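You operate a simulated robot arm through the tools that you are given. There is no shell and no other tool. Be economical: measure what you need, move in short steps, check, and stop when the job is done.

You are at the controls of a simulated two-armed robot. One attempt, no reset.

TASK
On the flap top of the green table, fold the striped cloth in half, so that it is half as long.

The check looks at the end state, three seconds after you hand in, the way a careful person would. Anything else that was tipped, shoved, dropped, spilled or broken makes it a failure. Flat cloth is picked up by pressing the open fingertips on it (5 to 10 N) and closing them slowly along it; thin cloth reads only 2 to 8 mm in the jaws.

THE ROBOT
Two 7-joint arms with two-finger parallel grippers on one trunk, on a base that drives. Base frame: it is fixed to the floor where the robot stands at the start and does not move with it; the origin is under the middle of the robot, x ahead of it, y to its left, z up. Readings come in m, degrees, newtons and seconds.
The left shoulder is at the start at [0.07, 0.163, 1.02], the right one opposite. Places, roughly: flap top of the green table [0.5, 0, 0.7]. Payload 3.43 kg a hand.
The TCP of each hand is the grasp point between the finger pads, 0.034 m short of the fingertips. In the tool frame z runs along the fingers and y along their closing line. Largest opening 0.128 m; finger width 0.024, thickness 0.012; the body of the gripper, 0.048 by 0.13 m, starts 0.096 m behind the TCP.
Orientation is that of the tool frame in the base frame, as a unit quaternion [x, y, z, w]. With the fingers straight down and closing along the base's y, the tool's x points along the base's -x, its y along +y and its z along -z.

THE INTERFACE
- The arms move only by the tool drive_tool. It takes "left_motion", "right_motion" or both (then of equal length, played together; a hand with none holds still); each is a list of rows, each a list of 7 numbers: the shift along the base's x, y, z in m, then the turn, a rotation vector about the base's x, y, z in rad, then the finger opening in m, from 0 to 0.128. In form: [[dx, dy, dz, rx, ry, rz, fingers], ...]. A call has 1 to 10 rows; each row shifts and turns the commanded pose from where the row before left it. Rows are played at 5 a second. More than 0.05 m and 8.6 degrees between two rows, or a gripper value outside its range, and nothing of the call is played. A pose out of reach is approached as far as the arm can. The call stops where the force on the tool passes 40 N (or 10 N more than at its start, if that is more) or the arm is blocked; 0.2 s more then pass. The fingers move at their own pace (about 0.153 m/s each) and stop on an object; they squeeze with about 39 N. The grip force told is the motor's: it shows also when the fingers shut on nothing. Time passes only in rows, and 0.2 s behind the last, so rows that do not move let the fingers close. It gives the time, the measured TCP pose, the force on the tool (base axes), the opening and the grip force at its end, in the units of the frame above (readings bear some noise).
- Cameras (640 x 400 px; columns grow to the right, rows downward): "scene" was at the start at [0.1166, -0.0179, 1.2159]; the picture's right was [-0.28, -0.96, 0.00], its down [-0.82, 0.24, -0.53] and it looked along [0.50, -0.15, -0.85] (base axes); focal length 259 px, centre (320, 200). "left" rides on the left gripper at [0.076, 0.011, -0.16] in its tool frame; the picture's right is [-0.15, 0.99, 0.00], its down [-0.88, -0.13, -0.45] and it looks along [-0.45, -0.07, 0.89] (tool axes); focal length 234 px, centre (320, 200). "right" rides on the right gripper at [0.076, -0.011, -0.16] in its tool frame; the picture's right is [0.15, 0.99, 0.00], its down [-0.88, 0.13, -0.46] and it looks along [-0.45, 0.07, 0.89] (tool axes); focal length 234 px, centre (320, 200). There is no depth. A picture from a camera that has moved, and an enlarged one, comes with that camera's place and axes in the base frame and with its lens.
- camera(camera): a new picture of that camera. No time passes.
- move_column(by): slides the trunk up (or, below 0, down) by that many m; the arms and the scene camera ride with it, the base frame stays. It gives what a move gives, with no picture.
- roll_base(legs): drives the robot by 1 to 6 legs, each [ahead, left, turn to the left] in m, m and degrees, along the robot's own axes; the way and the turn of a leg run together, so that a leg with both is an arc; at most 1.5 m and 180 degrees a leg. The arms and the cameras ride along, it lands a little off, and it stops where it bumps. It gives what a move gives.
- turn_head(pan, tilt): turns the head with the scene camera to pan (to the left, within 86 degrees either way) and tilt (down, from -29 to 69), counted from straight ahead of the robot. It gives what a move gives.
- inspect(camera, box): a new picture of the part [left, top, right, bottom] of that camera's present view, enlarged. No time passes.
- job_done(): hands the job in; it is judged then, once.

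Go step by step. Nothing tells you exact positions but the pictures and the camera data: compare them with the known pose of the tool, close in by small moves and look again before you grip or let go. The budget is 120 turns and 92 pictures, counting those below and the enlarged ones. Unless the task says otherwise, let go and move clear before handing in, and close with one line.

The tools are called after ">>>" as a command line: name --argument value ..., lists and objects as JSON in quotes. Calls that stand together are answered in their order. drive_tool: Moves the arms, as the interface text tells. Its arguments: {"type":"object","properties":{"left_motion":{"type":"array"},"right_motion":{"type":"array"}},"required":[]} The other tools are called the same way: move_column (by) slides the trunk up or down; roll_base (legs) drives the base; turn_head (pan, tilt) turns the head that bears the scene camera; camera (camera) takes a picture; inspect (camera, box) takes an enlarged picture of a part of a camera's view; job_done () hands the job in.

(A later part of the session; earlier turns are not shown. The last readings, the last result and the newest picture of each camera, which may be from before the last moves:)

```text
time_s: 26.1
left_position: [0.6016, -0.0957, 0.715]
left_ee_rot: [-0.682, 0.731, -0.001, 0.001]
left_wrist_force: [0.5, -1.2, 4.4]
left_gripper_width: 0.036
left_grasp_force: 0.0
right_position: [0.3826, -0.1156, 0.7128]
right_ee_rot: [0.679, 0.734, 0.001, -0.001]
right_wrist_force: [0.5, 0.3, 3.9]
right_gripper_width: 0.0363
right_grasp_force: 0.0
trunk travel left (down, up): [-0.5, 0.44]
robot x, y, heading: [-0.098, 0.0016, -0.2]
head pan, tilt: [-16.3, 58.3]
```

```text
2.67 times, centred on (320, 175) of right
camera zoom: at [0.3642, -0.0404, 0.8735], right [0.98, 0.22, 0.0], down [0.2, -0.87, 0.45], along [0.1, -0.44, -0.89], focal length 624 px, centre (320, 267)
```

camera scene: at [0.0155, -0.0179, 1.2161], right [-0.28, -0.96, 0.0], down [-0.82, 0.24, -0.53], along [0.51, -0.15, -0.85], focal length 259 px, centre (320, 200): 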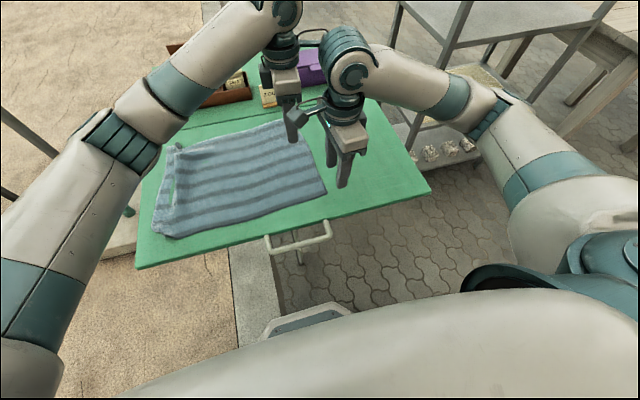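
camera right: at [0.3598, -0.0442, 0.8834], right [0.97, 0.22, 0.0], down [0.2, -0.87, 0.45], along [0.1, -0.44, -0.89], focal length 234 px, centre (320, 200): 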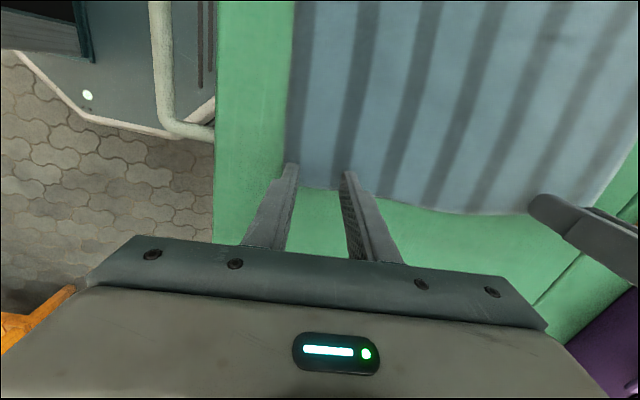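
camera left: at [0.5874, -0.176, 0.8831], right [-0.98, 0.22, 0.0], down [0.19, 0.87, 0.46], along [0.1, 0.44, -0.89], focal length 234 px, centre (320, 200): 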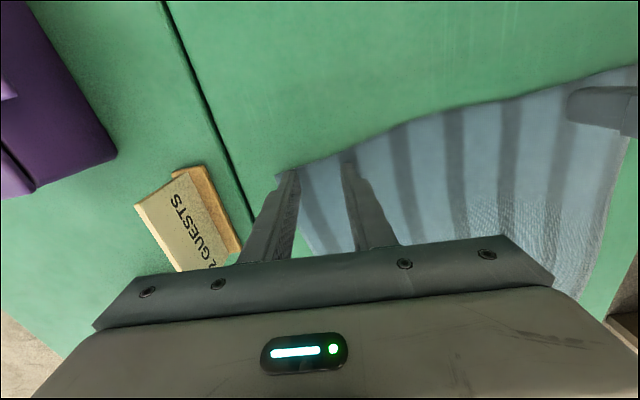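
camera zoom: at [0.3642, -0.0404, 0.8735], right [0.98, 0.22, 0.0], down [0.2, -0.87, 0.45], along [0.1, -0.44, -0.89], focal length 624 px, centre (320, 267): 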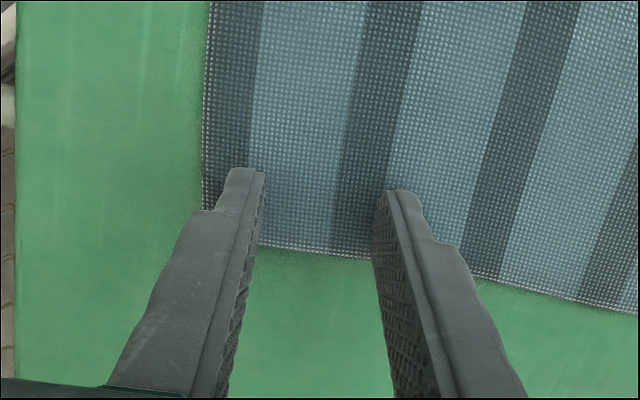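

Both hands sit right at the corners. Press a bit more and close slowly.

>>> drive_tool --left_motion '[[0, 0, -0.0006, 0, 0, 0, 0.036], [0, 0, 0, 0, 0, 0, 0.032], [0, 0, 0, 0, 0, 0, 0.028], [0, 0, 0, 0, 0, 0, 0.024], [0, 0, 0, 0, 0, 0, 0.02], [0, 0, 0, 0, 0, 0, 0.016], [0, 0, 0, 0, 0, 0, 0.012], [0, 0, 0, 0, 0, 0, 0.008], [0, 0, 0, 0, 0, 0, 0.0], [0, 0, 0, 0, 0, 0, 0]]' --right_motion '[[0, 0, -0.0008, 0, 0, 0, 0.036], [0, 0, 0, 0, 0, 0, 0.032], [0, 0, 0, 0, 0, 0, 0.028], [0, 0, 0, 0, 0, 0, 0.024], [0, 0, 0, 0, 0, 0, 0.02], [0, 0, 0, 0, 0, 0, 0.016], [0, 0, 0, 0, 0, 0, 0.012], [0, 0, 0, 0, 0, 0, 0.008], [0, 0, 0, 0, 0, 0, 0.0], [0, 0, 0, 0, 0, 0, 0]]'

>>> inspect --camera "left" --box '[240, 80, 480, 230]'

>>> inspect --camera "right" --box '[200, 100, 440, 250]'

```text
time_s: 28.4
left_position: [0.6001, -0.0957, 0.7153]
left_ee_rot: [-0.682, 0.731, -0.001, 0.001]
left_wrist_force: [0.4, -0.1, 9.9]
left_gripper_width: 0.0
left_grasp_force: 33.4
right_position: [0.3819, -0.1177, 0.7128]
right_ee_rot: [0.68, 0.734, 0.001, -0.001]
right_wrist_force: [0.4, 0.3, 1.7]
right_gripper_width: 0.0
right_grasp_force: 33.0
trunk travel left (down, up): [-0.5, 0.44]
robot x, y, heading: [-0.0984, 0.0001, 0.0]
head pan, tilt: [-16.3, 58.3]
```

```text
2.67 times, centred on (360, 155) of left
camera zoom: at [0.5849, -0.1713, 0.8752], right [-0.98, 0.22, 0.0], down [0.19, 0.87, 0.46], along [0.1, 0.44, -0.89], focal length 624 px, centre (213, 320)
```

zoom: 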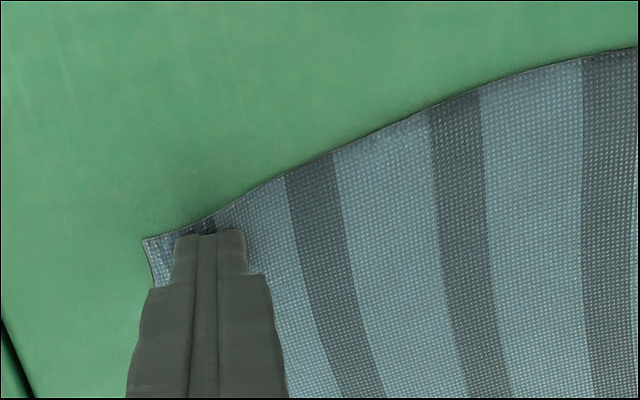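

```text
2.67 times, centred on (320, 175) of right
camera zoom: at [0.3638, -0.0405, 0.873], right [0.98, 0.22, 0.0], down [0.2, -0.87, 0.45], along [0.1, -0.44, -0.89], focal length 624 px, centre (320, 267)
```

zoom: 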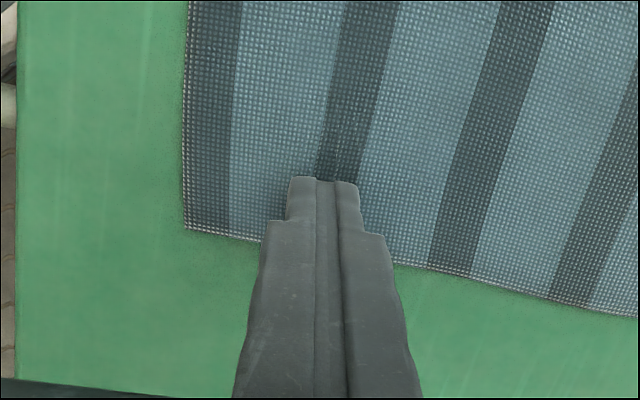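

Both closed on nothing; the cloth slid under the tips. I'll lift, reopen wider and press harder (~10 N).

>>> drive_tool --left_motion '[[0, 0, 0.006, 0, 0, 0, 0], [0, 0, 0, 0, 0, 0, 0.06], [-0.006, 0, 0, 0, 0, 0, 0.06], [0, 0, -0.004, 0, 0, 0, 0.06], [0, 0, -0.0025, 0, 0, 0, 0.06], [0, 0, 0, 0, 0, 0, 0.06]]' --right_motion '[[0, 0, 0.006, 0, 0, 0, 0], [0, 0, 0, 0, 0, 0, 0.06], [0.006, 0, 0, 0, 0, 0, 0.06], [0, 0, -0.004, 0, 0, 0, 0.06], [0, 0, -0.0025, 0, 0, 0, 0.06], [0, 0, 0, 0, 0, 0, 0.06]]'

>>> camera --camera "left"

>>> camera --camera "right"

```text
time_s: 29.8
left_position: [0.5944, -0.0962, 0.7143]
left_ee_rot: [-0.682, 0.731, -0.001, 0.001]
left_wrist_force: [0.6, -0.6, 11.1]
left_gripper_width: 0.0605
left_grasp_force: 0.5
right_position: [0.3863, -0.1171, 0.7136]
right_ee_rot: [0.679, 0.734, 0.0, 0.0]
right_wrist_force: [1.7, -0.7, 5.4]
right_gripper_width: 0.0609
right_grasp_force: 0.1
trunk travel left (down, up): [-0.5, 0.44]
robot x, y, heading: [-0.1004, 0.0011, -0.2]
head pan, tilt: [-16.3, 58.3]
```

```text
54 pictures are left
camera left: at [0.5783, -0.1711, 0.8752], right [-0.98, 0.22, 0.0], down [0.19, 0.87, 0.46], along [0.1, 0.44, -0.89], focal length 234 px, centre (320, 200)
```

left: 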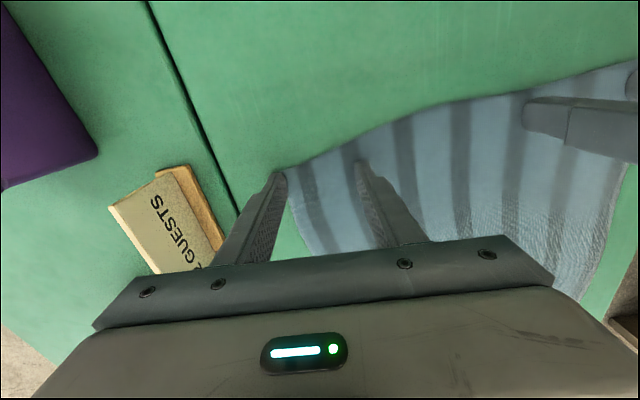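

```text
53 pictures are left
camera right: at [0.3693, -0.0403, 0.8731], right [0.98, 0.22, 0.0], down [0.2, -0.87, 0.45], along [0.1, -0.44, -0.89], focal length 234 px, centre (320, 200)
```

right: 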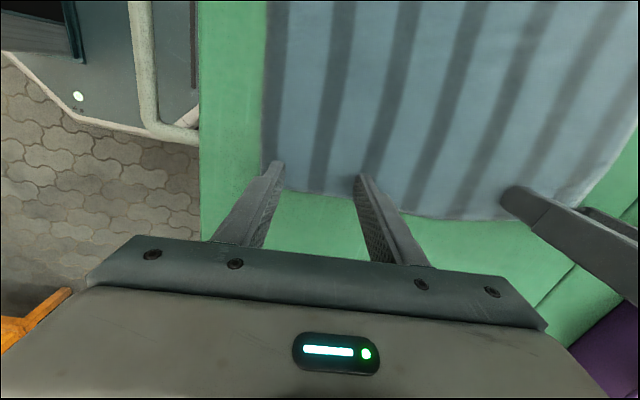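

>>> drive_tool --left_motion '[[0, 0, 0.004, 0, 0, 0, 0.06], [-0.012, 0.002, 0, 0, 0, 0, 0.06], [0, 0, -0.004, 0, 0, 0, 0.06], [0, 0, 0, 0, 0, 0, 0.06]]' --right_motion '[[0, 0, 0.004, 0, 0, 0, 0.06], [0.005, 0.002, 0, 0, 0, 0, 0.06], [0, 0, -0.004, 0, 0, 0, 0.06], [0, 0, -0.0006, 0, 0, 0, 0.06]]'

```text
time_s: 30.8
left_position: [0.5818, -0.0937, 0.7147]
left_ee_rot: [-0.682, 0.731, -0.001, -0.001]
left_wrist_force: [0.8, 1.1, 10.2]
left_gripper_width: 0.0603
left_grasp_force: 1.0
right_position: [0.3911, -0.1143, 0.7141]
right_ee_rot: [0.68, 0.734, 0.001, 0.0]
right_wrist_force: [-0.6, -0.7, 11.3]
right_gripper_width: 0.06
right_grasp_force: 0.1
trunk travel left (down, up): [-0.5, 0.44]
robot x, y, heading: [-0.0961, 0.0023, -0.2]
head pan, tilt: [-16.3, 58.3]
```

>>> drive_tool --left_motion '[[0, 0, 0, 0, 0, 0, 0.054], [0, 0, 0, 0, 0, 0, 0.048], [0, 0, 0, 0, 0, 0, 0.042], [0, 0, 0, 0, 0, 0, 0.036], [0, 0, 0, 0, 0, 0, 0.03], [0, 0, 0, 0, 0, 0, 0.024]]' --right_motion '[[0, 0, 0, 0, 0, 0, 0.054], [0, 0, 0, 0, 0, 0, 0.048], [0, 0, 0, 0, 0, 0, 0.042], [0, 0, 0, 0, 0, 0, 0.036], [0, 0, 0, 0, 0, 0, 0.03], [0, 0, 0, 0, 0, 0, 0.024]]'

>>> inspect --camera "left" --box '[240, 80, 480, 230]'

>>> inspect --camera "right" --box '[200, 100, 440, 250]'

```text
time_s: 32.1
left_position: [0.5819, -0.0939, 0.7139]
left_ee_rot: [-0.682, 0.731, -0.001, 0.001]
left_wrist_force: [-2.3, -0.1, 10.4]
left_gripper_width: 0.0233
left_grasp_force: 0.0
right_position: [0.3915, -0.1138, 0.713]
right_ee_rot: [0.68, 0.734, 0.002, 0.0]
right_wrist_force: [-0.9, 0.8, 17.7]
right_gripper_width: 0.023
right_grasp_force: 0.0
trunk travel left (down, up): [-0.5, 0.44]
robot x, y, heading: [-0.0986, 0.0012, 0.0]
head pan, tilt: [-16.3, 58.3]
```

```text
2.67 times, centred on (360, 155) of left
camera zoom: at [0.5657, -0.1687, 0.875], right [-0.98, 0.22, 0.0], down [0.19, 0.87, 0.46], along [0.1, 0.44, -0.89], focal length 624 px, centre (213, 320)
```

zoom: 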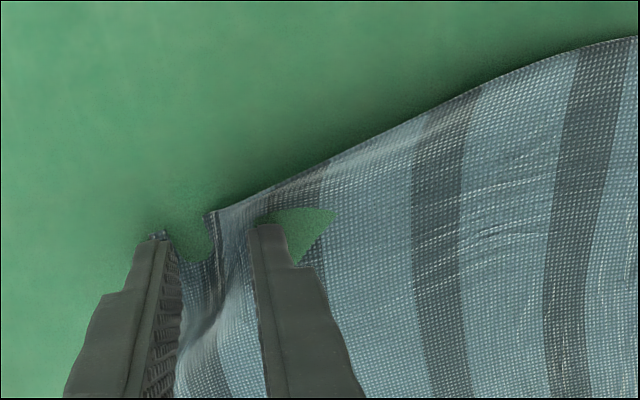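

```text
2.67 times, centred on (320, 175) of right
camera zoom: at [0.3732, -0.0381, 0.8728], right [0.98, 0.22, 0.0], down [0.2, -0.87, 0.45], along [0.1, -0.44, -0.89], focal length 624 px, centre (320, 267)
```

zoom: 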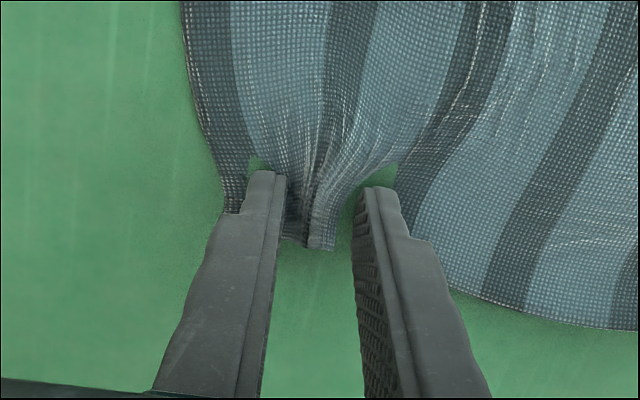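

Both sides now show a ridge between the fingers. Continue closing fully.

>>> drive_tool --left_motion '[[0, 0, 0, 0, 0, 0, 0.018], [0, 0, 0, 0, 0, 0, 0.012], [0, 0, 0, 0, 0, 0, 0.006], [0, 0, 0, 0, 0, 0, 0.0], [0, 0, 0, 0, 0, 0, 0.0], [0, 0, 0, 0, 0, 0, 0.0]]' --right_motion '[[0, 0, 0, 0, 0, 0, 0.018], [0, 0, 0, 0, 0, 0, 0.012], [0, 0, 0, 0, 0, 0, 0.006], [0, 0, 0, 0, 0, 0, 0.0], [0, 0, 0, 0, 0, 0, 0.0], [0, 0, 0, 0, 0, 0, 0.0]]'

>>> inspect --camera "left" --box '[240, 80, 480, 230]'

>>> inspect --camera "right" --box '[200, 100, 440, 250]'

```text
time_s: 33.4
left_position: [0.5796, -0.0962, 0.7146]
left_ee_rot: [-0.68, 0.733, 0.002, -0.002]
left_wrist_force: [-20.1, 1.1, 14.3]
left_gripper_width: 0.0028
left_grasp_force: 37.5
right_position: [0.3962, -0.1131, 0.714]
right_ee_rot: [0.682, 0.731, 0.005, 0.002]
right_wrist_force: [18.3, 1.2, 2.5]
right_gripper_width: 0.0027
right_grasp_force: 37.5
trunk travel left (down, up): [-0.5, 0.44]
robot x, y, heading: [-0.0975, 0.0031, 0.3]
head pan, tilt: [-16.3, 58.3]
stopped in row 6 (left hand): the force on the tool passed its limit (the readings are from after the stop); the commanded pose is now the measured one
```

```text
2.67 times, centred on (360, 155) of left
camera zoom: at [0.5641, -0.1709, 0.8752], right [-0.98, 0.22, 0.01], down [0.2, 0.87, 0.45], along [0.09, 0.44, -0.89], focal length 624 px, centre (213, 320)
```

zoom: 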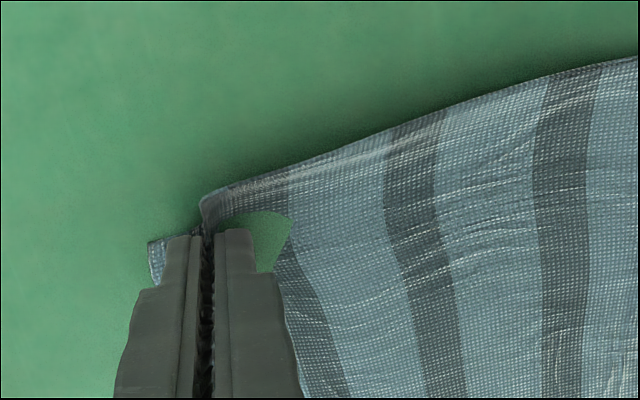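

```text
2.67 times, centred on (320, 175) of right
camera zoom: at [0.3767, -0.0386, 0.8733], right [0.98, 0.21, 0.01], down [0.19, -0.87, 0.46], along [0.11, -0.44, -0.89], focal length 624 px, centre (320, 267)
```

zoom: 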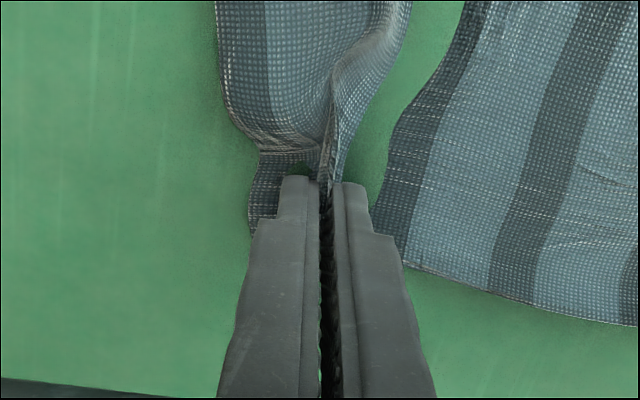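

Both hands hold the edge (2.7 mm) with some tension along x. I'll relax the tension and lift a little.

>>> drive_tool --left_motion '[[-0.006, 0, 0.01, 0, 0, 0, 0], [-0.006, 0, 0.02, 0, 0, 0, 0], [-0.004, 0.0, 0.02, 0, 0, 0, 0]]' --right_motion '[[0.002, 0, 0.01, 0, 0, 0, 0], [0, 0, 0.02, 0, 0, 0, 0], [0, 0, 0.02, 0, 0, 0, 0]]'

>>> camera --camera "scene"

```text
time_s: 34.2
left_position: [0.5646, -0.0949, 0.7643]
left_ee_rot: [-0.681, 0.732, 0.001, -0.002]
left_wrist_force: [1.0, -0.5, -0.2]
left_gripper_width: 0.0029
left_grasp_force: 37.2
right_position: [0.3957, -0.1142, 0.761]
right_ee_rot: [0.68, 0.733, 0.002, -0.001]
right_wrist_force: [0.7, -0.4, -0.1]
right_gripper_width: 0.0027
right_grasp_force: 37.7
trunk travel left (down, up): [-0.5, 0.44]
robot x, y, heading: [-0.0983, -0.0036, -0.2]
head pan, tilt: [-16.3, 58.3]
```

```text
48 pictures are left
camera scene: at [0.0165, -0.0177, 1.2158], right [-0.28, -0.96, 0.0], down [-0.82, 0.24, -0.53], along [0.5, -0.15, -0.85], focal length 259 px, centre (320, 200)
```

scene: 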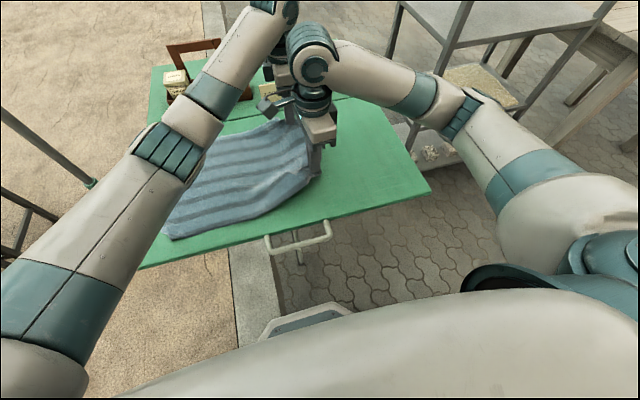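

>>> move_column --by 0.25

>>> camera --camera "scene"

```text
time_s: 36.8
left_position: [0.566, -0.0954, 1.0136]
left_ee_rot: [-0.681, 0.733, 0.002, -0.003]
left_wrist_force: [-0.1, 1.3, -1.1]
left_gripper_width: 0.0026
left_grasp_force: 37.1
right_position: [0.3975, -0.1149, 1.0117]
right_ee_rot: [0.681, 0.733, 0.002, 0.0]
right_wrist_force: [0.5, 0.3, 0.0]
right_gripper_width: 0.0026
right_grasp_force: 36.8
trunk travel left (down, up): [-0.75, 0.19]
robot x, y, heading: [-0.1045, 0.0017, 0.0]
head pan, tilt: [-16.3, 58.3]
```

```text
47 pictures are left
camera scene: at [0.0171, -0.018, 1.4658], right [-0.28, -0.96, 0.0], down [-0.82, 0.24, -0.53], along [0.5, -0.15, -0.85], focal length 259 px, centre (320, 200)
```

scene: 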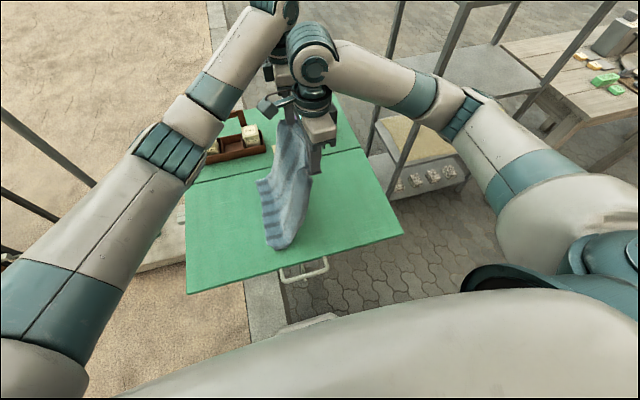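

>>> move_column --by 0.15

>>> camera --camera "scene"

>>> camera --camera "right"

>>> camera --camera "left"

```text
time_s: 38.5
left_position: [0.5652, -0.0943, 1.1632]
left_ee_rot: [-0.68, 0.733, 0.002, -0.003]
left_wrist_force: [0.0, 0.5, 0.5]
left_gripper_width: 0.0025
left_grasp_force: 37.5
right_position: [0.3964, -0.115, 1.1607]
right_ee_rot: [0.681, 0.732, 0.001, 0.001]
right_wrist_force: [-0.1, 0.7, -0.4]
right_gripper_width: 0.0024
right_grasp_force: 37.6
trunk travel left (down, up): [-0.9, 0.04]
robot x, y, heading: [-0.1013, 0.002, 0.0]
head pan, tilt: [-16.3, 58.3]
```

```text
46 pictures are left
camera scene: at [0.0172, -0.018, 1.6158], right [-0.28, -0.96, 0.0], down [-0.82, 0.24, -0.53], along [0.5, -0.15, -0.85], focal length 259 px, centre (320, 200)
```

scene: 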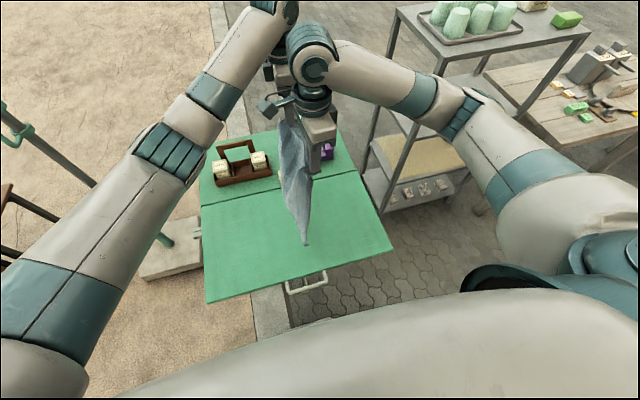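

```text
45 pictures are left
camera right: at [0.3791, -0.039, 1.3215], right [0.98, 0.22, 0.0], down [0.19, -0.87, 0.45], along [0.1, -0.44, -0.89], focal length 234 px, centre (320, 200)
```

right: 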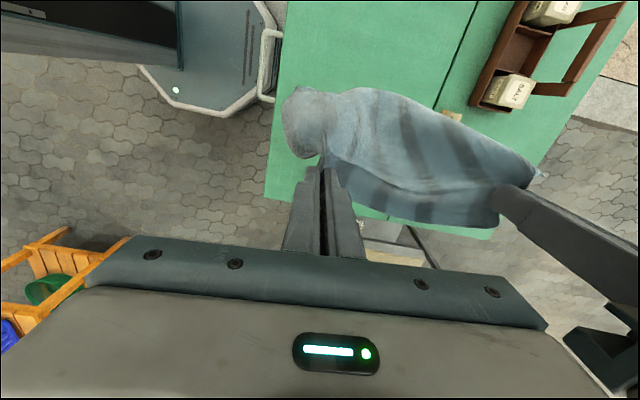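

```text
44 pictures are left
camera left: at [0.5502, -0.1701, 1.3237], right [-0.98, 0.22, 0.01], down [0.2, 0.87, 0.45], along [0.09, 0.44, -0.89], focal length 234 px, centre (320, 200)
```

left: 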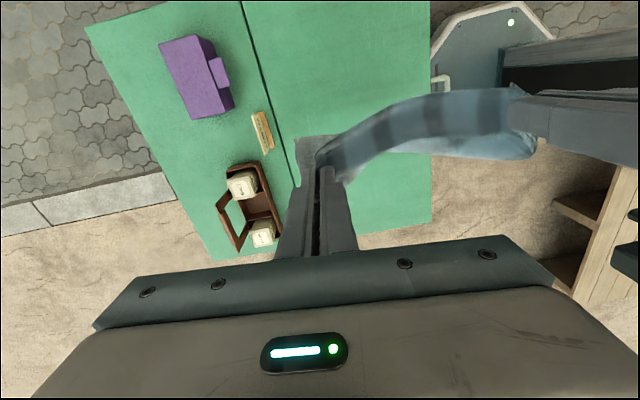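

The cloth hangs free, its top edge slack between the hands. I'll spread the hands gently until it is straight.

>>> drive_tool --left_motion '[[0.006, -0.003, 0, 0, 0, 0, 0], [0.006, -0.003, 0, 0, 0, 0, 0], [0.004, -0.003, 0, 0, 0, 0, 0], [0, 0, 0, 0, 0, 0, 0]]' --right_motion '[[-0.003, 0.002, 0, 0, 0, 0, 0], [-0.003, 0.003, 0, 0, 0, 0, 0], [0, 0.003, 0, 0, 0, 0, 0], [0, 0, 0, 0, 0, 0, 0]]'

>>> camera --camera "left"

>>> camera --camera "right"

```text
time_s: 39.5
left_position: [0.5807, -0.1045, 1.1619]
left_ee_rot: [-0.68, 0.733, 0.002, -0.003]
left_wrist_force: [-32.2, 1.9, -1.4]
left_gripper_width: 0.0028
left_grasp_force: 37.3
right_position: [0.3938, -0.107, 1.1621]
right_ee_rot: [0.683, 0.731, 0.003, 0.002]
right_wrist_force: [33.1, -2.6, 0.0]
right_gripper_width: 0.0026
right_grasp_force: 37.3
trunk travel left (down, up): [-0.9, 0.04]
robot x, y, heading: [-0.1021, 0.0005, 0.0]
head pan, tilt: [-16.3, 58.3]
```

```text
43 pictures are left
camera left: at [0.5654, -0.1793, 1.3231], right [-0.98, 0.22, 0.01], down [0.2, 0.87, 0.45], along [0.09, 0.44, -0.89], focal length 234 px, centre (320, 200)
```

left: 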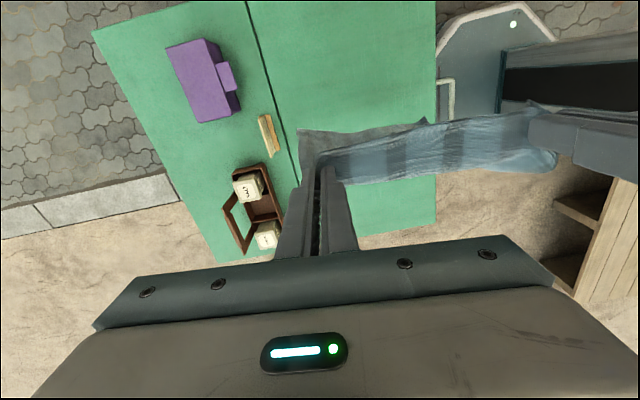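

```text
42 pictures are left
camera right: at [0.3748, -0.0309, 1.322], right [0.98, 0.21, 0.01], down [0.19, -0.87, 0.46], along [0.1, -0.44, -0.89], focal length 234 px, centre (320, 200)
```

right: 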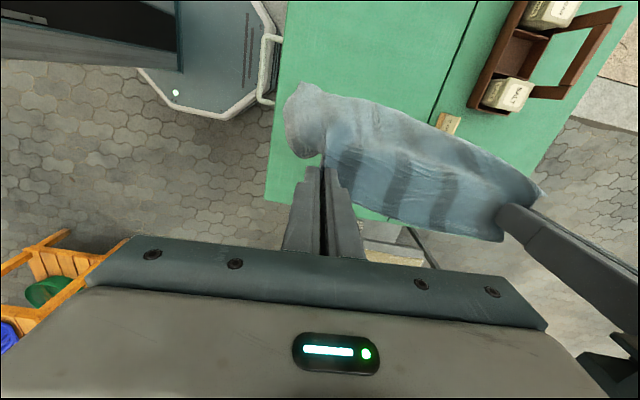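

Too taut; relax. Then I'll raise the arms 0.2 m and lower the trunk 0.2 m, so that the whole laying motion can be done by the arms alone.

>>> drive_tool --left_motion '[[-0.006, 0, 0.0, 0, 0, 0, 0], [0, 0, 0.025, 0, 0, 0, 0], [0, 0, 0.025, 0, 0, 0, 0], [0, 0, 0.025, 0, 0, 0, 0], [0, 0, 0.025, 0, 0, 0, 0], [0, 0, 0.025, 0, 0, 0, 0], [0, 0, 0.025, 0, 0, 0, 0], [0, 0, 0.025, 0, 0, 0, 0], [0, 0, 0.025, 0, 0, 0, 0]]' --right_motion '[[0.0, 0, 0.0, 0, 0, 0, 0], [0, 0, 0.025, 0, 0, 0, 0], [0, 0, 0.025, 0, 0, 0, 0], [0, 0, 0.025, 0, 0, 0, 0], [0, 0, 0.025, 0, 0, 0, 0], [0, 0, 0.025, 0, 0, 0, 0], [0, 0, 0.025, 0, 0, 0, 0], [0, 0, 0.025, 0, 0, 0, 0], [0, 0, 0.025, 0, 0, 0, 0]]'

>>> camera --camera "scene"

```text
time_s: 41.5
left_position: [0.5723, -0.1053, 1.364]
left_ee_rot: [-0.681, 0.733, 0.001, -0.002]
left_wrist_force: [0.4, -1.2, 0.3]
left_gripper_width: 0.0028
left_grasp_force: 37.1
right_position: [0.4073, -0.1149, 1.3582]
right_ee_rot: [0.681, 0.732, 0.002, 0.001]
right_wrist_force: [-0.2, 0.0, -0.7]
right_gripper_width: 0.0026
right_grasp_force: 37.5
right hand out of reach, approached as far as the arm can: row 3, 4, 5
trunk travel left (down, up): [-0.9, 0.04]
robot x, y, heading: [-0.0984, -0.0005, -0.1]
head pan, tilt: [-16.3, 58.3]
```

```text
41 pictures are left
camera scene: at [0.0151, -0.0178, 1.616], right [-0.28, -0.96, 0.0], down [-0.82, 0.24, -0.53], along [0.51, -0.15, -0.85], focal length 259 px, centre (320, 200)
```

scene: 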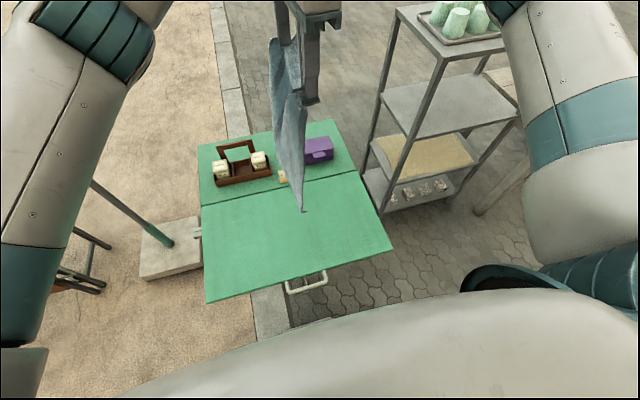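

>>> move_column --by -0.2

>>> drive_tool --left_motion '[[0, 0.0, -0.01, 0, 0, 0, 0], [0.0, 0, 0, 0, 0, 0, 0]]' --right_motion '[[-0.004, 0.006, -0.01, 0, 0, 0, 0], [-0.004, 0.004, 0, 0, 0, 0, 0]]'

>>> turn_head --pan -15 --tilt 50

>>> camera --camera "scene"

>>> camera --camera "right"

```text
time_s: 43.7
left_position: [0.574, -0.1058, 1.1637]
left_ee_rot: [-0.681, 0.732, 0.001, -0.002]
left_wrist_force: [0.1, -0.3, -0.7]
left_gripper_width: 0.0025
left_grasp_force: 37.3
right_position: [0.4077, -0.114, 1.1578]
right_ee_rot: [0.681, 0.733, 0.002, 0.0]
right_wrist_force: [-0.3, 0.8, -0.6]
right_gripper_width: 0.0029
right_grasp_force: 37.3
trunk travel left (down, up): [-0.7, 0.24]
robot x, y, heading: [-0.1048, 0.0014, 0.1]
head pan, tilt: [-16.3, 58.3]
```

```text
time_s: 44.3
left_position: [0.574, -0.1046, 1.1529]
left_ee_rot: [-0.681, 0.733, 0.001, -0.003]
left_wrist_force: [-0.9, 0.0, -0.5]
left_gripper_width: 0.0026
left_grasp_force: 36.6
right_position: [0.3988, -0.1042, 1.1473]
right_ee_rot: [0.682, 0.732, 0.003, 0.001]
right_wrist_force: [-0.4, -1.2, 0.7]
right_gripper_width: 0.0026
right_grasp_force: 37.4
trunk travel left (down, up): [-0.7, 0.24]
robot x, y, heading: [-0.098, -0.0017, 0.0]
head pan, tilt: [-16.3, 58.3]
```

```text
time_s: 45.0
left_position: [0.5739, -0.1058, 1.1539]
left_ee_rot: [-0.681, 0.732, 0.001, -0.002]
left_wrist_force: [0.3, -0.2, -0.2]
left_gripper_width: 0.0028
left_grasp_force: 36.6
right_position: [0.4004, -0.1048, 1.1469]
right_ee_rot: [0.68, 0.733, 0.002, 0.0]
right_wrist_force: [0.5, 0.4, 0.0]
right_gripper_width: 0.0023
right_grasp_force: 37.1
trunk travel left (down, up): [-0.7, 0.24]
robot x, y, heading: [-0.0988, -0.0017, 0.2]
head pan, tilt: [-15.0, 50.0]
```

```text
40 pictures are left
camera scene: at [0.0255, -0.0187, 1.4264], right [-0.26, -0.97, 0.0], down [-0.74, 0.2, -0.64], along [0.62, -0.17, -0.77], focal length 259 px, centre (320, 200)
```

scene: 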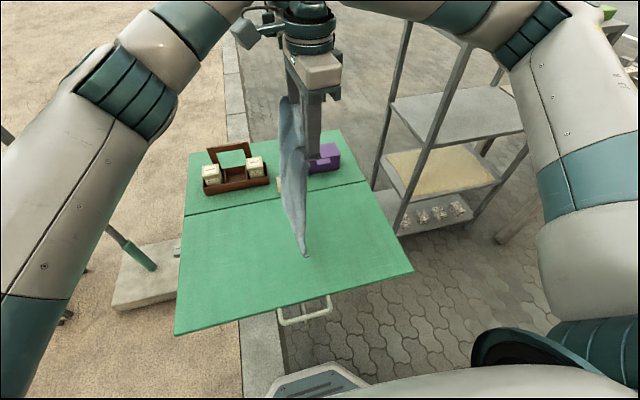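

```text
39 pictures are left
camera right: at [0.3817, -0.0286, 1.3076], right [0.98, 0.22, 0.0], down [0.19, -0.87, 0.45], along [0.1, -0.44, -0.89], focal length 234 px, centre (320, 200)
```

right: 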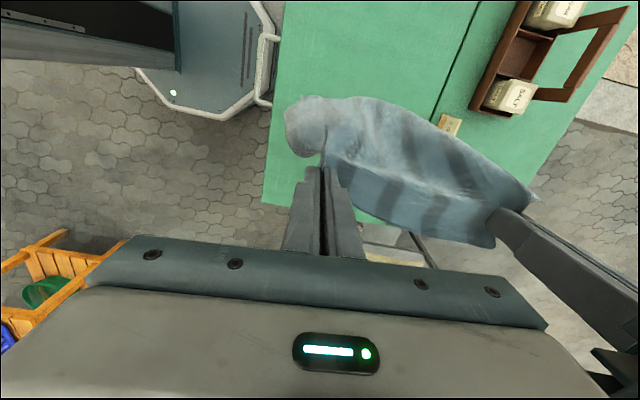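

The cloth hangs straight with its lower edge just about at the table near y≈−0.09. Now lay the lower half by moving +y while descending.

>>> drive_tool --left_motion '[[0, 0.02, -0.012, 0, 0, 0, 0], [0, 0.024, -0.02, 0, 0, 0, 0], [0, 0.024, -0.022, 0, 0, 0, 0], [0, 0.024, -0.022, 0, 0, 0, 0], [0, 0.024, -0.022, 0, 0, 0, 0], [0, 0.024, -0.022, 0, 0, 0, 0], [0, 0.024, -0.022, 0, 0, 0, 0], [0, 0.022, -0.022, 0, 0, 0, 0], [0, 0.02, -0.022, 0, 0, 0, 0], [0, 0, 0, 0, 0, 0, 0]]' --right_motion '[[0, 0.02, -0.012, 0, 0, 0, 0], [0, 0.024, -0.02, 0, 0, 0, 0], [0, 0.024, -0.022, 0, 0, 0, 0], [0, 0.024, -0.022, 0, 0, 0, 0], [0, 0.024, -0.022, 0, 0, 0, 0], [0, 0.024, -0.022, 0, 0, 0, 0], [0, 0.024, -0.022, 0, 0, 0, 0], [0, 0.022, -0.022, 0, 0, 0, 0], [0, 0.02, -0.022, 0, 0, 0, 0], [0, 0, 0, 0, 0, 0, 0]]'

>>> camera --camera "scene"

>>> camera --camera "right"

>>> camera --camera "left"

```text
time_s: 47.2
left_position: [0.5741, 0.0986, 0.9684]
left_ee_rot: [-0.68, 0.733, 0.002, -0.002]
left_wrist_force: [-0.2, -0.5, -0.7]
left_gripper_width: 0.0025
left_grasp_force: 37.3
right_position: [0.4001, 0.1015, 0.9599]
right_ee_rot: [0.681, 0.732, 0.002, 0.0]
right_wrist_force: [-0.3, -0.6, 0.4]
right_gripper_width: 0.0026
right_grasp_force: 37.2
trunk travel left (down, up): [-0.7, 0.24]
robot x, y, heading: [-0.1028, 0.0017, 0.2]
head pan, tilt: [-15.0, 50.0]
```

```text
38 pictures are left
camera scene: at [0.0251, -0.02, 1.4265], right [-0.26, -0.97, 0.0], down [-0.74, 0.2, -0.64], along [0.62, -0.17, -0.77], focal length 259 px, centre (320, 200)
```

scene: 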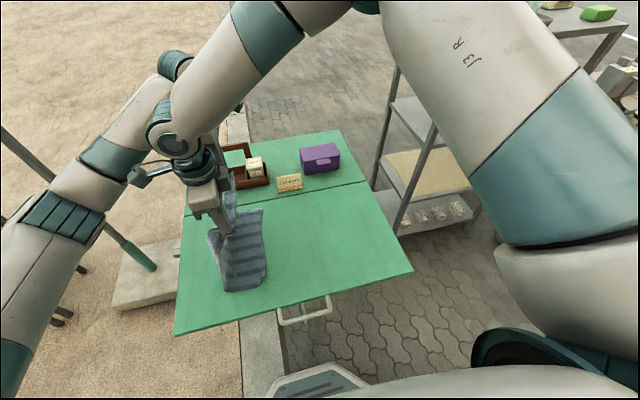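

```text
37 pictures are left
camera right: at [0.3822, 0.1771, 1.1215], right [0.98, 0.22, 0.0], down [0.19, -0.87, 0.45], along [0.1, -0.44, -0.89], focal length 234 px, centre (320, 200)
```

right: 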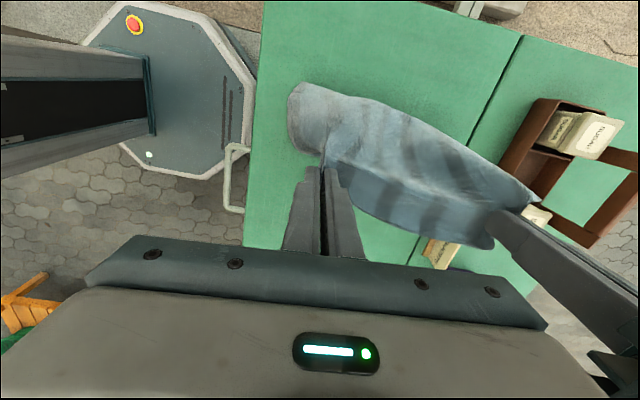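

```text
36 pictures are left
camera left: at [0.5585, 0.0238, 1.1283], right [-0.98, 0.22, 0.0], down [0.2, 0.87, 0.45], along [0.1, 0.44, -0.89], focal length 234 px, centre (320, 200)
```

left: 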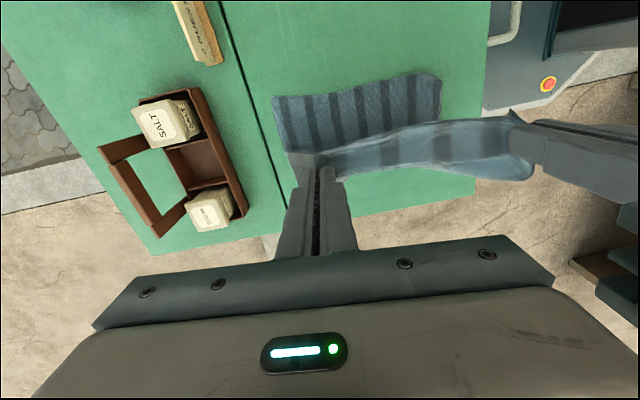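

The lower edge dragged along to y≈0.04, too far left for folding comfortably. I'll raise again, go further right and repeat with a steeper descent.

>>> drive_tool --left_motion '[[0, 0, 0.03, 0, 0, 0, 0], [0, -0.02, 0.035, 0, 0, 0, 0], [0, -0.035, 0.035, 0, 0, 0, 0], [0, -0.035, 0.035, 0, 0, 0, 0], [0, -0.035, 0.035, 0, 0, 0, 0], [0, -0.04, 0.02, 0, 0, 0, 0], [0, -0.04, 0, 0, 0, 0, 0], [0, -0.04, 0, 0, 0, 0, 0], [0, -0.035, 0, 0, 0, 0, 0], [0, -0.02, 0, 0, 0, 0, 0]]' --right_motion '[[0, 0, 0.03, 0, 0, 0, 0], [0, -0.02, 0.035, 0, 0, 0, 0], [0, -0.035, 0.035, 0, 0, 0, 0], [0, -0.035, 0.035, 0, 0, 0, 0], [0, -0.035, 0.035, 0, 0, 0, 0], [0, -0.04, 0.02, 0, 0, 0, 0], [0, -0.04, 0, 0, 0, 0, 0], [0, -0.04, 0, 0, 0, 0, 0], [0, -0.035, 0, 0, 0, 0, 0], [0, -0.02, 0, 0, 0, 0, 0]]'

>>> camera --camera "scene"

```text
time_s: 49.4
left_position: [0.5744, -0.1776, 1.1578]
left_ee_rot: [-0.68, 0.733, 0.001, -0.003]
left_wrist_force: [-0.1, 0.4, -0.1]
left_gripper_width: 0.0027
left_grasp_force: 37.3
left hand out of reach, approached as far as the arm can: row 10
right_position: [0.3994, -0.1989, 1.1507]
right_ee_rot: [0.68, 0.733, 0.002, 0.0]
right_wrist_force: [-0.3, 0.3, -0.7]
right_gripper_width: 0.0028
right_grasp_force: 37.4
trunk travel left (down, up): [-0.7, 0.24]
robot x, y, heading: [-0.103, -0.0004, 0.1]
head pan, tilt: [-15.0, 50.0]
```

```text
35 pictures are left
camera scene: at [0.0261, -0.0179, 1.4264], right [-0.26, -0.97, 0.0], down [-0.74, 0.2, -0.64], along [0.62, -0.17, -0.77], focal length 259 px, centre (320, 200)
```

scene: 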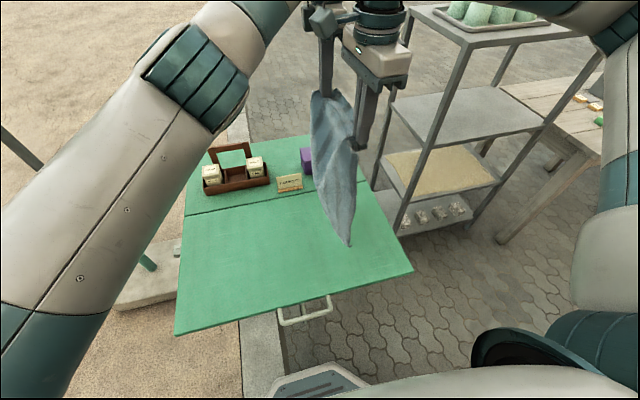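

>>> drive_tool --left_motion '[[0, 0.01, -0.02, 0, 0, 0, 0], [0, 0.02, -0.02, 0, 0, 0, 0], [0, 0.02, -0.022, 0, 0, 0, 0], [0, 0.014, -0.024, 0, 0, 0, 0], [0, 0.012, -0.024, 0, 0, 0, 0], [0, 0.012, -0.024, 0, 0, 0, 0], [0, 0.012, -0.024, 0, 0, 0, 0], [0, 0.012, -0.024, 0, 0, 0, 0], [0, 0.01, -0.024, 0, 0, 0, 0], [0, 0, 0, 0, 0, 0, 0]]' --right_motion '[[0, 0.012, -0.02, 0, 0, 0, 0], [0, 0.022, -0.02, 0, 0, 0, 0], [0, 0.022, -0.022, 0, 0, 0, 0], [0, 0.016, -0.024, 0, 0, 0, 0], [0, 0.014, -0.024, 0, 0, 0, 0], [0, 0.014, -0.024, 0, 0, 0, 0], [0, 0.012, -0.024, 0, 0, 0, 0], [0, 0.012, -0.024, 0, 0, 0, 0], [0, 0.012, -0.024, 0, 0, 0, 0], [0, 0, 0, 0, 0, 0, 0]]'

>>> camera --camera "scene"

>>> camera --camera "left"

```text
time_s: 51.6
left_position: [0.5748, -0.0581, 0.9502]
left_ee_rot: [-0.681, 0.732, 0.001, -0.002]
left_wrist_force: [-0.9, -0.8, 0.2]
left_gripper_width: 0.0026
left_grasp_force: 37.0
right_position: [0.3979, -0.0622, 0.9441]
right_ee_rot: [0.681, 0.732, 0.002, 0.0]
right_wrist_force: [0.3, -0.4, 0.1]
right_gripper_width: 0.0027
right_grasp_force: 37.4
trunk travel left (down, up): [-0.7, 0.24]
robot x, y, heading: [-0.0997, 0.0053, -0.0]
head pan, tilt: [-15.0, 50.0]
```

```text
34 pictures are left
camera scene: at [0.0252, -0.0202, 1.4265], right [-0.26, -0.97, 0.0], down [-0.74, 0.2, -0.64], along [0.62, -0.17, -0.77], focal length 259 px, centre (320, 200)
```

scene: 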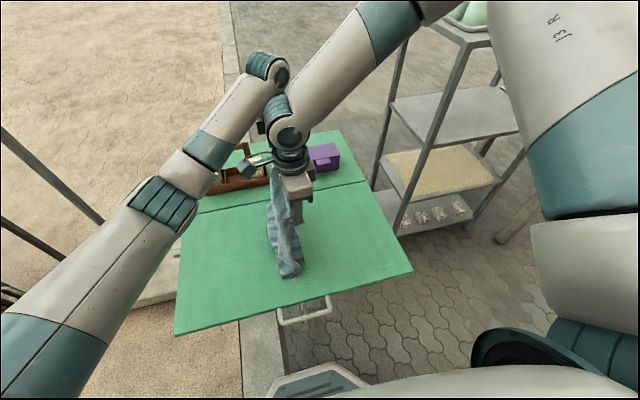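

```text
33 pictures are left
camera left: at [0.5588, -0.1333, 1.1112], right [-0.98, 0.22, 0.0], down [0.2, 0.87, 0.45], along [0.1, 0.44, -0.89], focal length 234 px, centre (320, 200)
```

left: 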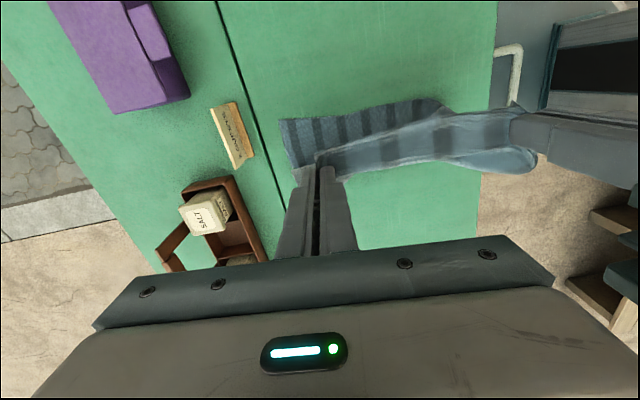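

>>> inspect --camera "scene" --box '[200, 150, 360, 310]'

```text
2.50 times, centred on (280, 230) of scene
camera zoom: at [0.0252, -0.0202, 1.4265], right [-0.26, -0.97, 0.0], down [-0.74, 0.2, -0.64], along [0.62, -0.17, -0.77], focal length 647 px, centre (420, 125)
```

zoom: 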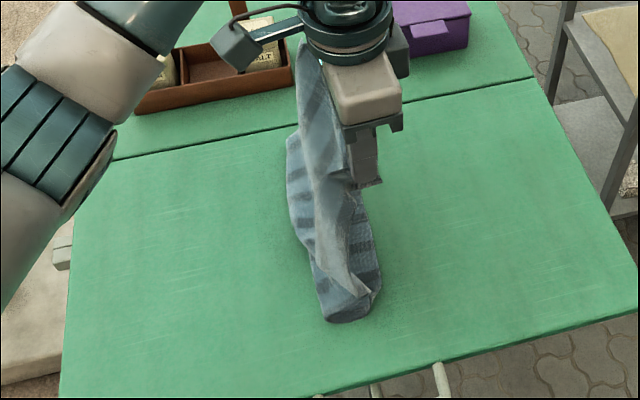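

The belly bends to +y as wanted, with the lower edge at y≈−0.08. I'll roll the cloth down further toward +y.

>>> drive_tool --left_motion '[[0, 0.02, -0.002, 0, 0, 0, 0], [0, 0.02, -0.003, 0, 0, 0, 0], [0, 0.02, -0.005, 0, 0, 0, 0], [0, 0.02, -0.01, 0, 0, 0, 0], [0, 0.02, -0.01, 0, 0, 0, 0], [0, 0.015, -0.01, 0, 0, 0, 0], [0, 0, 0, 0, 0, 0, 0]]' --right_motion '[[0, 0.02, -0.002, 0, 0, 0, 0], [0, 0.02, -0.003, 0, 0, 0, 0], [0, 0.02, -0.005, 0, 0, 0, 0], [0, 0.02, -0.01, 0, 0, 0, 0], [0, 0.02, -0.01, 0, 0, 0, 0], [0, 0.015, -0.01, 0, 0, 0, 0], [0, 0, 0, 0, 0, 0, 0]]'

>>> camera --camera "left"

>>> inspect --camera "scene" --box '[160, 130, 400, 330]'

```text
time_s: 53.2
left_position: [0.5724, 0.0569, 0.9107]
left_ee_rot: [-0.681, 0.733, 0.001, -0.002]
left_wrist_force: [0.1, -0.7, -0.1]
left_gripper_width: 0.0024
left_grasp_force: 36.9
right_position: [0.3986, 0.0506, 0.906]
right_ee_rot: [0.681, 0.732, 0.002, 0.0]
right_wrist_force: [0.0, 0.9, 0.3]
right_gripper_width: 0.0026
right_grasp_force: 37.8
trunk travel left (down, up): [-0.7, 0.24]
robot x, y, heading: [-0.0998, -0.0, 0.1]
head pan, tilt: [-15.0, 50.0]
```

```text
31 pictures are left
camera left: at [0.5575, -0.0187, 1.0713], right [-0.98, 0.22, 0.0], down [0.2, 0.87, 0.45], along [0.1, 0.44, -0.89], focal length 234 px, centre (320, 200)
```

left: 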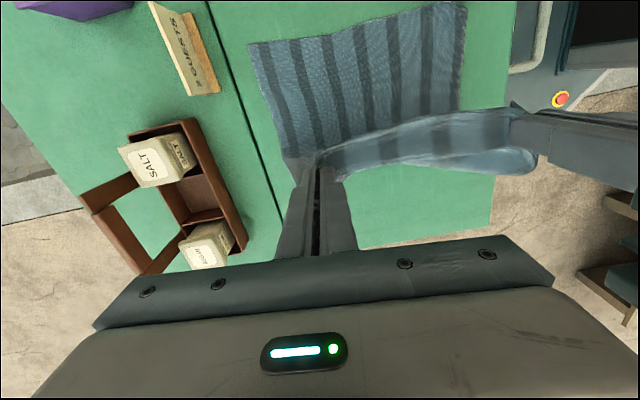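

```text
2.00 times, centred on (280, 230) of scene
camera zoom: at [0.0253, -0.0194, 1.4265], right [-0.26, -0.97, 0.0], down [-0.74, 0.2, -0.64], along [0.62, -0.17, -0.77], focal length 518 px, centre (400, 140)
```

zoom: 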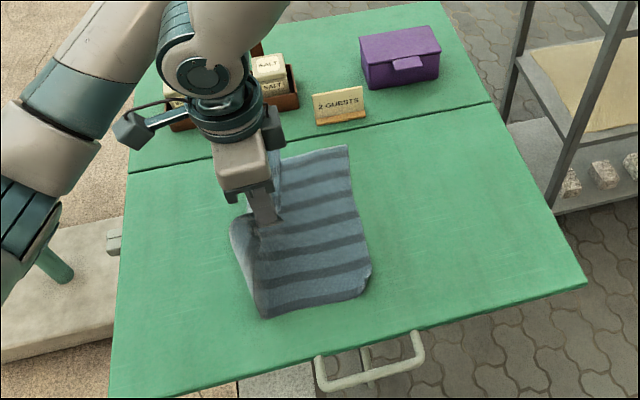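

The lower half is lying flat and square, edge at y≈−0.085 (far) to −0.064 (near). I'll lay a bit more up to the middle, then start the return arc.

>>> drive_tool --left_motion '[[0, 0.02, 0.0, 0, 0, 0, 0], [0, 0.02, 0.0, 0, 0, 0, 0], [0, 0.012, 0, 0, 0, 0, 0], [0, 0, 0, 0, 0, 0, 0], [0, -0.02, 0, 0, 0, 0, 0], [0, -0.025, -0.005, 0, 0, 0, 0], [0, -0.03, -0.012, 0, 0, 0, 0], [0, -0.03, -0.02, 0, 0, 0, 0], [0, 0, 0, 0, 0, 0, 0]]' --right_motion '[[0, 0.02, 0.0, 0, 0, 0, 0], [0, 0.02, 0.0, 0, 0, 0, 0], [0, 0.018, 0, 0, 0, 0, 0], [0, 0, 0, 0, 0, 0, 0], [0, -0.02, 0, 0, 0, 0, 0], [0, -0.025, -0.005, 0, 0, 0, 0], [0, -0.03, -0.012, 0, 0, 0, 0], [0, -0.03, -0.02, 0, 0, 0, 0], [0, 0, 0, 0, 0, 0, 0]]'

>>> camera --camera "left"

>>> inspect --camera "scene" --box '[160, 130, 400, 330]'

```text
time_s: 55.2
left_position: [0.5745, 0.0039, 0.8747]
left_ee_rot: [-0.681, 0.732, 0.001, -0.003]
left_wrist_force: [0.0, -0.4, 0.2]
left_gripper_width: 0.0026
left_grasp_force: 36.8
right_position: [0.3992, 0.0062, 0.8673]
right_ee_rot: [0.681, 0.732, 0.001, 0.0]
right_wrist_force: [0.6, -1.0, 0.3]
right_gripper_width: 0.0026
right_grasp_force: 37.0
trunk travel left (down, up): [-0.7, 0.24]
robot x, y, heading: [-0.0973, -0.0024, -0.2]
head pan, tilt: [-15.0, 50.0]
```

```text
29 pictures are left
camera left: at [0.5587, -0.0702, 1.0355], right [-0.98, 0.22, 0.0], down [0.2, 0.87, 0.45], along [0.09, 0.44, -0.89], focal length 234 px, centre (320, 200)
```

left: 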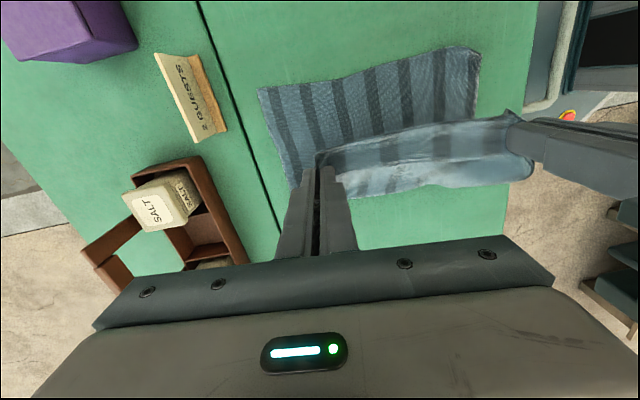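

```text
2.00 times, centred on (280, 230) of scene
camera zoom: at [0.0252, -0.0169, 1.4265], right [-0.26, -0.97, 0.0], down [-0.74, 0.2, -0.64], along [0.62, -0.17, -0.77], focal length 518 px, centre (400, 140)
```

zoom: 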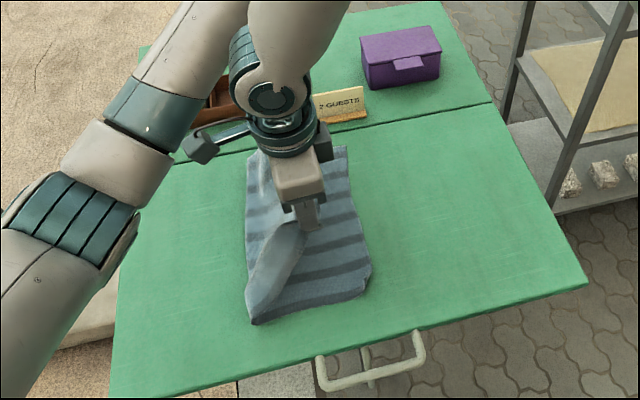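

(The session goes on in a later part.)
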